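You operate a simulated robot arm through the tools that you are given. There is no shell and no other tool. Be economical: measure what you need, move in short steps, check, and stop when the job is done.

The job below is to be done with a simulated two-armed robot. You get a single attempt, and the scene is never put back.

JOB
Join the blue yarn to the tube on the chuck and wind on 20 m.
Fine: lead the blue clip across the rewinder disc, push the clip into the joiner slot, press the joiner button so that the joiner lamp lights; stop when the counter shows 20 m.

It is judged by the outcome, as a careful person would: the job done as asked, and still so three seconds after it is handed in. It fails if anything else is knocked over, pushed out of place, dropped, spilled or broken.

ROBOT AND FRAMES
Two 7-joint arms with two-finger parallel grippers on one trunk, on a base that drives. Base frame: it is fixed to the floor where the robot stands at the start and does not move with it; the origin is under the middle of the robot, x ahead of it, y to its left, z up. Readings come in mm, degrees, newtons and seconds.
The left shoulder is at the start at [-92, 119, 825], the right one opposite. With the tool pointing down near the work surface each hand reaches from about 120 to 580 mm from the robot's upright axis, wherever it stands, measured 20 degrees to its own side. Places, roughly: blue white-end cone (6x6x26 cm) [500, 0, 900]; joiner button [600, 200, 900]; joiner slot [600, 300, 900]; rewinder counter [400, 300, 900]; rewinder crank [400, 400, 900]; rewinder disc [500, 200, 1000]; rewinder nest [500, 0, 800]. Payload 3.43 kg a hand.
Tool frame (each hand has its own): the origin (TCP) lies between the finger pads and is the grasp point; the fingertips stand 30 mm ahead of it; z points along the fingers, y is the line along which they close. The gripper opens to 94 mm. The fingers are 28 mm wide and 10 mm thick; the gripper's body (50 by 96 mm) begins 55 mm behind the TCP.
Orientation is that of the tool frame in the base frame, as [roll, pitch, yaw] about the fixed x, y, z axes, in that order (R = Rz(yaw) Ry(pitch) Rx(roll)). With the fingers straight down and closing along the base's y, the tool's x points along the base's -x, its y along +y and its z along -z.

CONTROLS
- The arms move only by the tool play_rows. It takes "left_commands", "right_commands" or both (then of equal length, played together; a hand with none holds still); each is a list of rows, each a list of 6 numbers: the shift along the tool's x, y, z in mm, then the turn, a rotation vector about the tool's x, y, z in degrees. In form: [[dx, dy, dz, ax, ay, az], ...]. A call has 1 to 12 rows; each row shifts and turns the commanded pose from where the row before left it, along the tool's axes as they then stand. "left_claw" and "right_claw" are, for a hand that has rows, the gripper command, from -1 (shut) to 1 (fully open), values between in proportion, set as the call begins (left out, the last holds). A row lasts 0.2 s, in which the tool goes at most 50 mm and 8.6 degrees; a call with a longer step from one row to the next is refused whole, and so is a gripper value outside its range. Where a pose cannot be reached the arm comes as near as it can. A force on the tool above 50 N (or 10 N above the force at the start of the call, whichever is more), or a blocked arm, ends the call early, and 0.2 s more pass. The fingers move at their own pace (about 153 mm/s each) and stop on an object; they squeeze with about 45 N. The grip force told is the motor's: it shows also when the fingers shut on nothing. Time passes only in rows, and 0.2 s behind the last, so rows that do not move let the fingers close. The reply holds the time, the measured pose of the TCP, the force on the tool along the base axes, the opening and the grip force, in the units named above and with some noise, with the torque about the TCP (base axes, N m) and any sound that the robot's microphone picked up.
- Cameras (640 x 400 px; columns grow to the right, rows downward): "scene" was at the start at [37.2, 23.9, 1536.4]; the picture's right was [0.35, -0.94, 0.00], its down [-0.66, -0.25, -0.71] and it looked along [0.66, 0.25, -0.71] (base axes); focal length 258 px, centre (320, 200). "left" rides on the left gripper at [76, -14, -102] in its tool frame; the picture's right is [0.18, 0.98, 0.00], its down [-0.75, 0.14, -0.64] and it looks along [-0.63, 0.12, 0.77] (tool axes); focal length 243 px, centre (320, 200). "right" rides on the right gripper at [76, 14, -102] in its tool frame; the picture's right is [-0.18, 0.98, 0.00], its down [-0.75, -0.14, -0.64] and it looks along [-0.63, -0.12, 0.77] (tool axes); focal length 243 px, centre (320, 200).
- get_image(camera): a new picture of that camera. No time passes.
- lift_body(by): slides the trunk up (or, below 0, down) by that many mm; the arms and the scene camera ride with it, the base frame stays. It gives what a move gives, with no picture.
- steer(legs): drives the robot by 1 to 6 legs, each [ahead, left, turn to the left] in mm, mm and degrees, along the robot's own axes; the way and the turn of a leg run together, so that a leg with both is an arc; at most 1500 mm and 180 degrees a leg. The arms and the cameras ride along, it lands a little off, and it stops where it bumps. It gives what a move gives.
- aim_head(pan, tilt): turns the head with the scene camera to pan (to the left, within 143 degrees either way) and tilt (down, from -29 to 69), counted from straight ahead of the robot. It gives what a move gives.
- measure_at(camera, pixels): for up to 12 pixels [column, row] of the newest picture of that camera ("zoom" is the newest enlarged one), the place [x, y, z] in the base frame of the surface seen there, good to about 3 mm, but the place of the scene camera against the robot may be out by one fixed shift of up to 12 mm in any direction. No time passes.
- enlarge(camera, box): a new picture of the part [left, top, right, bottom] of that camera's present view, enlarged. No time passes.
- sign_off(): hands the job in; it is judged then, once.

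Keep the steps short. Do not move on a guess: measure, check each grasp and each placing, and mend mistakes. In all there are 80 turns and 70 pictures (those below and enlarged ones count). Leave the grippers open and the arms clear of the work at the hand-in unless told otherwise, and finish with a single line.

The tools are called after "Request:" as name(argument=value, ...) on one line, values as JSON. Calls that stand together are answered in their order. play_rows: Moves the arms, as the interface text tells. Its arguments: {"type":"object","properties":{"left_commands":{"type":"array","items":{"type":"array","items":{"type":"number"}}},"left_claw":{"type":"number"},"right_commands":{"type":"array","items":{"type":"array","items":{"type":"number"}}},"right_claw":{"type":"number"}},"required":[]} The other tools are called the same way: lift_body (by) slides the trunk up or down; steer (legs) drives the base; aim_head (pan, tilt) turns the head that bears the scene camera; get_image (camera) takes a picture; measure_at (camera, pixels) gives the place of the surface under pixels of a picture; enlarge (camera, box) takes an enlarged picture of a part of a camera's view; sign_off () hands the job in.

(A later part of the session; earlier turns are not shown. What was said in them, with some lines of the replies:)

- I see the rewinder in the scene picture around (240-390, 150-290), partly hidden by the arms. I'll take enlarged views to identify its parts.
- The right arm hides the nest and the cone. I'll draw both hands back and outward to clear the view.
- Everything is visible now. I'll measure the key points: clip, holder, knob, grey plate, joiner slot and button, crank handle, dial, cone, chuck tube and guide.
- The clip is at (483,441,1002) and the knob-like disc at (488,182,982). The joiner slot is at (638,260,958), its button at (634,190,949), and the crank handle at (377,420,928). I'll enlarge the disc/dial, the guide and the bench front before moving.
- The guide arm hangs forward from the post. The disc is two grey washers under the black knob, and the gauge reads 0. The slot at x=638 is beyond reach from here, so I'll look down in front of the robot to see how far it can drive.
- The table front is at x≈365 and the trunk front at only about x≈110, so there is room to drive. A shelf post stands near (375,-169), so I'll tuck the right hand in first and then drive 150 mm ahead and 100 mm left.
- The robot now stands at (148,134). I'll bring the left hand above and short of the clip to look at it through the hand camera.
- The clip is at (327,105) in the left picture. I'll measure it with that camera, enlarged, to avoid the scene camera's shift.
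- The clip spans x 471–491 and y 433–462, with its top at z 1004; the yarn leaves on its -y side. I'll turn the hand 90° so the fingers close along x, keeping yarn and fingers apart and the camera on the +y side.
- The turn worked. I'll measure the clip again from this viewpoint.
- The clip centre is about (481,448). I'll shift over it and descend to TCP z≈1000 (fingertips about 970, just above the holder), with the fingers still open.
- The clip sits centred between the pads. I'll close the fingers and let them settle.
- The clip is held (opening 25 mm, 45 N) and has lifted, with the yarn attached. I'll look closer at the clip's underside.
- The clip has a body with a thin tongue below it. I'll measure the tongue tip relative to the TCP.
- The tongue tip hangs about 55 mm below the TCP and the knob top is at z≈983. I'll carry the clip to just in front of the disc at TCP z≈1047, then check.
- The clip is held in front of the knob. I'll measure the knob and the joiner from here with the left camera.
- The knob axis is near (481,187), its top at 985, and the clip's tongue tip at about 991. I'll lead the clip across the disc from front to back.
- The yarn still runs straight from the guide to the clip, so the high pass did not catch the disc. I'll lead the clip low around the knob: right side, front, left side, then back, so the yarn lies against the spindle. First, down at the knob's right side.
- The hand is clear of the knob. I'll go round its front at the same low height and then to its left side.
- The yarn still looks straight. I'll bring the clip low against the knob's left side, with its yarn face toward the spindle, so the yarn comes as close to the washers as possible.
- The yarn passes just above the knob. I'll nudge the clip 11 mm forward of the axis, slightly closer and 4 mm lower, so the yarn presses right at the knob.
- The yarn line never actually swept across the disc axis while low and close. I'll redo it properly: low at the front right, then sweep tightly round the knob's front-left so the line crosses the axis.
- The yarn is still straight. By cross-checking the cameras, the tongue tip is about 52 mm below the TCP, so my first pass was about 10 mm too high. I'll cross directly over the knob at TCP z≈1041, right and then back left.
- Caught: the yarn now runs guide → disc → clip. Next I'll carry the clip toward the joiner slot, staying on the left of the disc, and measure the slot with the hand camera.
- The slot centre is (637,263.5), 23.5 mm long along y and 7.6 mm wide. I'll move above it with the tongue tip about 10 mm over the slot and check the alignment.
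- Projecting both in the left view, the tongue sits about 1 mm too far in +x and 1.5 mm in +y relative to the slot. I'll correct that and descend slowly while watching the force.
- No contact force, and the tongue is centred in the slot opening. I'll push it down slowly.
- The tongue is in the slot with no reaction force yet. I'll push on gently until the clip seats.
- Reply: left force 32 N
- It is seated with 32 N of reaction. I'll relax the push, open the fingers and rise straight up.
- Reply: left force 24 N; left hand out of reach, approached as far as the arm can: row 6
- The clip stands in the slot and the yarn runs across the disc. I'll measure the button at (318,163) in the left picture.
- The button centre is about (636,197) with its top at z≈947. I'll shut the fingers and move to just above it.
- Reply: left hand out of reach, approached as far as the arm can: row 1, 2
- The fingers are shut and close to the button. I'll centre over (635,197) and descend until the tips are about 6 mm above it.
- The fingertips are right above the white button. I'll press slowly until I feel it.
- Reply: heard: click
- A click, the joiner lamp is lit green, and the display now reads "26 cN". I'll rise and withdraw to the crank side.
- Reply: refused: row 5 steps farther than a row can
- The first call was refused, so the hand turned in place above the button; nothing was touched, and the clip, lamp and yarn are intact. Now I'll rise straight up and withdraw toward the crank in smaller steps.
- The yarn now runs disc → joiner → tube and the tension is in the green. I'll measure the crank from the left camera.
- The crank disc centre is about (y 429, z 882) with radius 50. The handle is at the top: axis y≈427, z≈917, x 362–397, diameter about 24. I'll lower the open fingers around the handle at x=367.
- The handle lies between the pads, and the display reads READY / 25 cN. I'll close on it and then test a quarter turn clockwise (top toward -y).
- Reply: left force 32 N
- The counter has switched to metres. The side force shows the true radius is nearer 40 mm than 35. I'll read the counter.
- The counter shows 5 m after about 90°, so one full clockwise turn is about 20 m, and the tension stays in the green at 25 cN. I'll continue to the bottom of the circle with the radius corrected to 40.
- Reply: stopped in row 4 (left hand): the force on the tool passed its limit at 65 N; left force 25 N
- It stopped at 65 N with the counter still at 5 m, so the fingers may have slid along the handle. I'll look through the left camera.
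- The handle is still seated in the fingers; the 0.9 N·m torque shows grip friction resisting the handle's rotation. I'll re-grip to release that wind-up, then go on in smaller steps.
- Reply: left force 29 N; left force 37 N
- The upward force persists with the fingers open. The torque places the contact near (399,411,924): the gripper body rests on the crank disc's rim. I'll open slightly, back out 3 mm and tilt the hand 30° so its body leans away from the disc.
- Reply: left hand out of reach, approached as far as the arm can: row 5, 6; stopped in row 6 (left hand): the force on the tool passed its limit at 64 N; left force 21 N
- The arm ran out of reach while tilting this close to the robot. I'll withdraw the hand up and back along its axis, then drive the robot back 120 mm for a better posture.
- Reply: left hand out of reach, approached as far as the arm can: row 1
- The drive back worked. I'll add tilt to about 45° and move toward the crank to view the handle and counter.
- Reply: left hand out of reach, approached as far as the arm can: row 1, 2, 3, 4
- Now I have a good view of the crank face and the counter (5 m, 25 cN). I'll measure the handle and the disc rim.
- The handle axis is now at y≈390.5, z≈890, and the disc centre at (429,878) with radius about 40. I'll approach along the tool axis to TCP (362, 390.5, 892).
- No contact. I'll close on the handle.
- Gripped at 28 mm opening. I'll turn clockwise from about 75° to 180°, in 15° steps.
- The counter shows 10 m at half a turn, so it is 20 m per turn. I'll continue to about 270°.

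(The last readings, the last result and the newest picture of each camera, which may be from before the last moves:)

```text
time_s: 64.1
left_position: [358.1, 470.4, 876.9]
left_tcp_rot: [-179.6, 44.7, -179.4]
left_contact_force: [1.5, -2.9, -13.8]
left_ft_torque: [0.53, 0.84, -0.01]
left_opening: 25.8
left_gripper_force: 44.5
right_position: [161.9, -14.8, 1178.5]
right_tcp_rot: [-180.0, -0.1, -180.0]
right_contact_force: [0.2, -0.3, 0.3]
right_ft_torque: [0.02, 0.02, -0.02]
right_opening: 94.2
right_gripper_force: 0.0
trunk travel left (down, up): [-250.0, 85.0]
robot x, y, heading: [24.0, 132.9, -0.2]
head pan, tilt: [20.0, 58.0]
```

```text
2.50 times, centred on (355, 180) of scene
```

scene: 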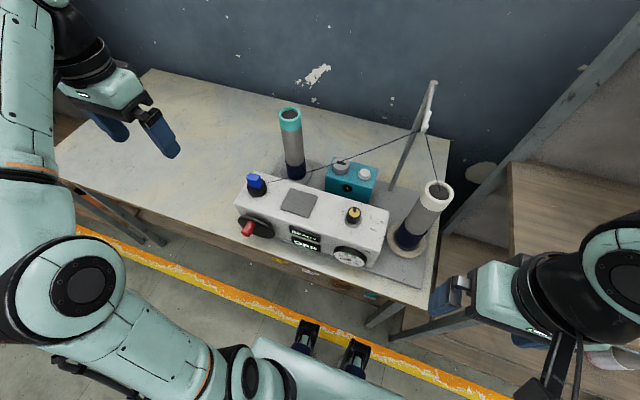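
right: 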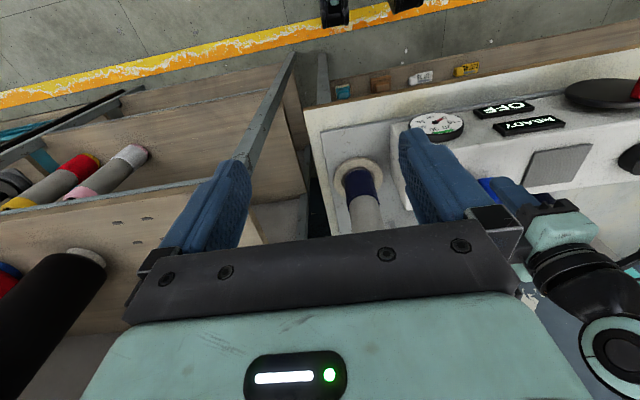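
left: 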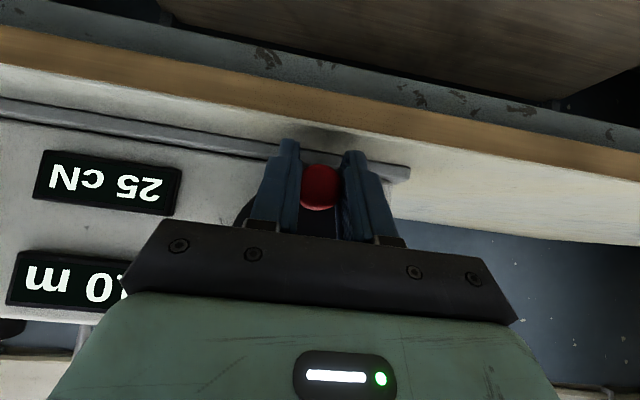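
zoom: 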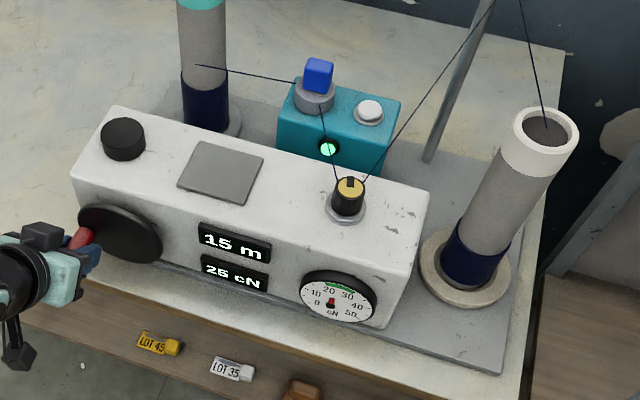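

It shows 15 m at 270° with everything in order. I'll turn to about 345° (roughly 19 m) and read again.

Request:
play_rows(left_commands=[[-7.5, -1.4, -7.5, 0, 0, 0], [-7, -4.1, -7, 0, 0, 0], [-6, -6.5, -6, 0, 0, 0], [-4.6, -8.5, -4.6, 0, 0, 0], [-2.9, -9.9, -2.9, 0, 0, 0], [0, 0, 0, 0, 0, 0]])

Request:
enlarge(camera="scene", box=[310, 170, 420, 240])

```text
time_s: 65.2
left_position: [359.1, 462.8, 917.1]
left_tcp_rot: [179.3, 45.4, -178.8]
left_contact_force: [-4.0, 12.4, 2.1]
left_ft_torque: [0.39, -0.13, -0.18]
left_opening: 25.5
left_gripper_force: 45.0
right_position: [163.0, -13.8, 1176.9]
right_tcp_rot: [179.9, -0.1, -179.8]
right_contact_force: [0.1, 0.2, 0.3]
right_ft_torque: [0.03, 0.03, -0.01]
right_opening: 94.0
right_gripper_force: 0.1
trunk travel left (down, up): [-250.0, 85.0]
robot x, y, heading: [30.9, 138.6, 0.1]
head pan, tilt: [20.0, 58.0]
stopped in row 5 (left hand): the force on the tool passed its limit at 54 N (the readings are from after the stop); the commanded pose is now the measured one
```

```text
5.71 times, centred on (365, 205) of scene
```

zoom: 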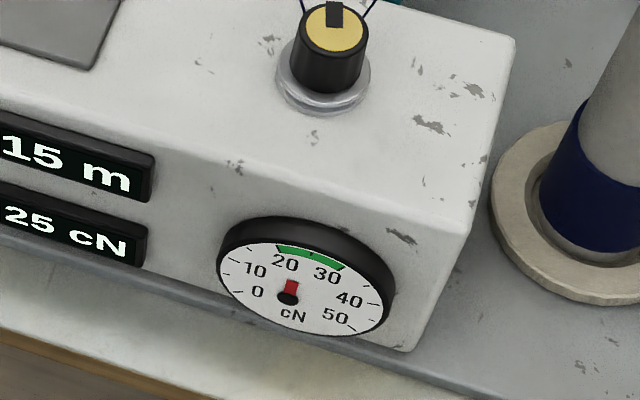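

It stopped at 54 N and the TCP has slid off the circle (radius 51), so the pads slipped along the handle. I'll look.

Request:
get_image(camera="left")

Request:
measure_at(camera="left", pixels=[[320, 190], [320, 200], [320, 180], [320, 170], [310, 185], [330, 185]])

```text
7 pictures are left
```

left: 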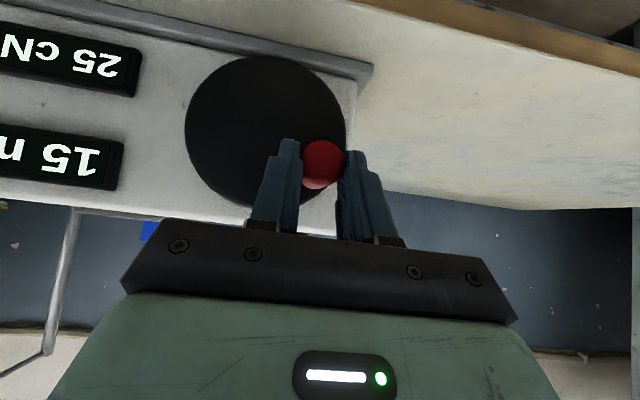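

```text
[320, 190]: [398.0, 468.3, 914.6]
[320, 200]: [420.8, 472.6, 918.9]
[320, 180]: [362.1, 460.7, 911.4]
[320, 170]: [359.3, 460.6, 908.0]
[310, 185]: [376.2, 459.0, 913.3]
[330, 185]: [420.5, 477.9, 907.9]
```

The handle is actually at y≈461, z≈899 (about 303°), still held near the fingertips. I'll open, re-centre on it and grip again.

Request:
play_rows(left_commands=[[0, 0, 0, 0, 0, 0], [0, 0, 0, 0, 0, 0], [4, -1, 4, 0, 0, 0], [5, -1, 5, 0, 0, 0], [3, 0, 3, 0, 0, 0], [0, 0, 0, 0, 0, 0]], left_claw=-0.1)

Request:
play_rows(left_commands=[[0, 0, 0, 0, 0, 0], [0, 0, 0, 0, 0, 0], [0, 0, 0, 0, 0, 0]], left_claw=-1)

```text
time_s: 66.6
left_position: [360.3, 457.0, 900.2]
left_tcp_rot: [179.4, 45.5, -179.0]
left_contact_force: [-0.5, 0.5, 0.3]
left_ft_torque: [0.03, 0.01, 0.01]
left_opening: 42.3
left_gripper_force: 0.0
right_position: [161.7, -14.5, 1177.7]
right_tcp_rot: [-180.0, 0.0, -179.9]
right_contact_force: [-0.2, -0.3, 0.3]
right_ft_torque: [0.03, -0.01, -0.01]
right_opening: 94.1
right_gripper_force: 0.1
trunk travel left (down, up): [-250.0, 85.0]
robot x, y, heading: [30.5, 135.7, 0.3]
head pan, tilt: [20.0, 58.0]
```

```text
time_s: 67.4
left_position: [359.9, 462.2, 902.1]
left_tcp_rot: [179.5, 45.5, -178.7]
left_contact_force: [-0.3, 22.5, 16.9]
left_ft_torque: [-0.01, 0.64, 0.66]
left_opening: 27.2
left_gripper_force: 45.4
right_position: [161.6, -11.3, 1177.3]
right_tcp_rot: [-179.8, 0.0, -179.9]
right_contact_force: [0.3, -0.5, 0.0]
right_ft_torque: [-0.03, 0.01, 0.02]
right_opening: 93.9
right_gripper_force: 0.1
trunk travel left (down, up): [-250.0, 85.0]
robot x, y, heading: [29.3, 132.5, 0.3]
head pan, tilt: [20.0, 58.0]
```

Gripped again. I'll continue in small steps to about 345°.

Request:
play_rows(left_commands=[[-3, 0, -3, 0, 0, 0], [-2.5, -1, -2.5, 0, 0, 0], [-2, -4, -2, 0, 0, 0], [-1.5, -4.5, -1.5, 0, 0, 0], [-1.2, -4.5, -1.2, 0, 0, 0], [-1, -4.5, -1, 0, 0, 0], [0, 0, 0, 0, 0, 0]])

```text
time_s: 69.0
left_position: [361.3, 439.7, 919.6]
left_tcp_rot: [179.5, 45.9, -179.2]
left_contact_force: [-7.8, 15.5, 32.6]
left_ft_torque: [0.22, -0.44, -0.37]
left_opening: 25.0
left_gripper_force: 44.9
right_position: [160.8, -14.1, 1177.4]
right_tcp_rot: [-180.0, 0.1, -179.8]
right_contact_force: [0.9, -0.3, -0.3]
right_ft_torque: [-0.01, -0.02, -0.02]
right_opening: 94.0
right_gripper_force: 0.0
trunk travel left (down, up): [-250.0, 85.0]
robot x, y, heading: [27.7, 133.5, 0.1]
head pan, tilt: [20.0, 58.0]
```

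The TCP is at y≈440, near the top. I'll go on in small steps to about 360° and read the counter.

Request:
play_rows(left_commands=[[-1.4, -3, -1.4, 0, 0, 0], [0, -4, 0, 0, 0, 0], [0, -4, 0, 0, 0, 0], [0, 0, 0, 0, 0, 0]])

Request:
enlarge(camera="scene", box=[260, 120, 430, 260])

```text
time_s: 70.0
left_position: [360.7, 427.1, 919.7]
left_tcp_rot: [179.4, 45.9, -179.3]
left_contact_force: [-4.4, 10.7, 29.1]
left_ft_torque: [0.45, -0.16, -0.5]
left_opening: 25.9
left_gripper_force: 44.6
right_position: [161.9, -14.3, 1176.3]
right_tcp_rot: [-180.0, 0.1, -179.9]
right_contact_force: [0.5, -0.6, -0.4]
right_ft_torque: [0.0, 0.03, -0.02]
right_opening: 94.0
right_gripper_force: 0.1
trunk travel left (down, up): [-250.0, 85.0]
robot x, y, heading: [32.9, 134.6, 0.3]
head pan, tilt: [20.0, 58.0]
```

```text
2.86 times, centred on (345, 190) of scene
```

zoom: 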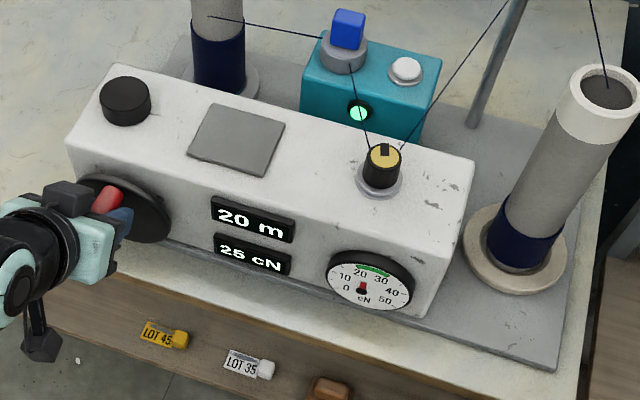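

The counter shows 20 m, the tension is 25 cN in the green, and the lamp is lit. I'll release the handle and withdraw along the tool axis.

Request:
play_rows(left_commands=[[0, 0, 0, 0, 0, 0], [0, 0, 0, 0, 0, 0], [0, 0, -15, 0, 0, 0], [0, 0, -30, 0, 0, 0], [0, 0, -40, 0, 0, 0], [0, 0, -40, 0, 0, 0], [0, 0, 0, 0, 0, 0]], left_claw=0.2)

Request:
get_image(camera="scene")

Request:
enlarge(camera="scene", box=[240, 100, 430, 260])

```text
time_s: 71.6
left_position: [273.8, 426.0, 1006.6]
left_tcp_rot: [179.6, 45.3, -178.9]
left_contact_force: [-0.3, -0.1, 0.6]
left_ft_torque: [-0.01, 0.01, 0.03]
left_opening: 56.5
left_gripper_force: 0.0
right_position: [163.6, -13.4, 1177.2]
right_tcp_rot: [-180.0, 0.0, -179.9]
right_contact_force: [-0.8, -0.6, -0.8]
right_ft_torque: [0.01, 0.01, -0.01]
right_opening: 93.9
right_gripper_force: 0.0
trunk travel left (down, up): [-250.0, 85.0]
robot x, y, heading: [32.2, 137.6, 0.3]
head pan, tilt: [20.0, 58.0]
```

```text
5 pictures are left
```

scene: 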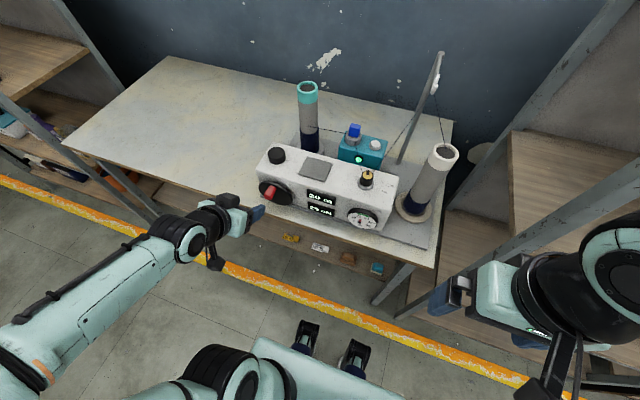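

```text
2.50 times, centred on (335, 180) of scene
```

zoom: 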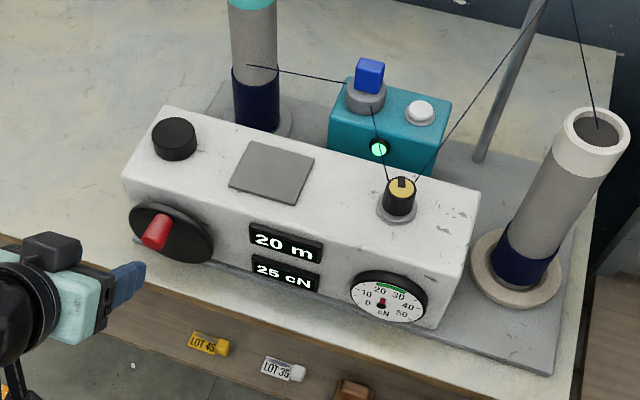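

The display holds at 20 m with the hand clear. I'll open the left gripper fully, then hand in.

Request:
play_rows(left_commands=[[0, 0, -20, 0, 0, 0], [0, 0, 0, 0, 0, 0], [0, 0, 0, 0, 0, 0]], left_claw=1)

Request:
enlarge(camera="scene", box=[240, 100, 430, 260])

```text
time_s: 72.4
left_position: [257.4, 426.5, 1019.3]
left_tcp_rot: [179.5, 45.4, -178.9]
left_contact_force: [0.2, 0.6, 0.8]
left_ft_torque: [0.0, 0.03, 0.0]
left_opening: 93.8
left_gripper_force: 0.1
right_position: [161.3, -14.7, 1176.5]
right_tcp_rot: [180.0, 0.0, -179.9]
right_contact_force: [0.6, -0.5, -0.1]
right_ft_torque: [-0.01, 0.0, 0.0]
right_opening: 94.0
right_gripper_force: 0.1
trunk travel left (down, up): [-250.0, 85.0]
robot x, y, heading: [28.6, 134.4, 0.3]
head pan, tilt: [20.0, 58.0]
```

```text
2.50 times, centred on (335, 180) of scene
```

zoom: 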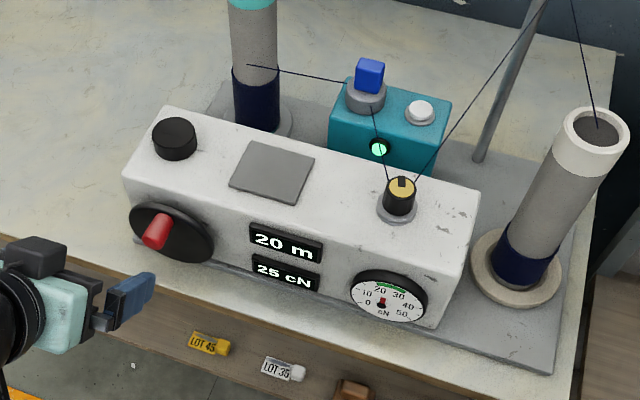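

The counter is steady at 20 m, the lamp is lit, the clip is seated, both grippers are open and nothing has been displaced. I'll hand in.

Request:
sign_off()

```text
The job is handed in.
```

The blue yarn runs across the disc and is joined to the tube; the joiner lamp is lit, the counter shows 20 m at 25 cN, and nothing was knocked over or displaced.
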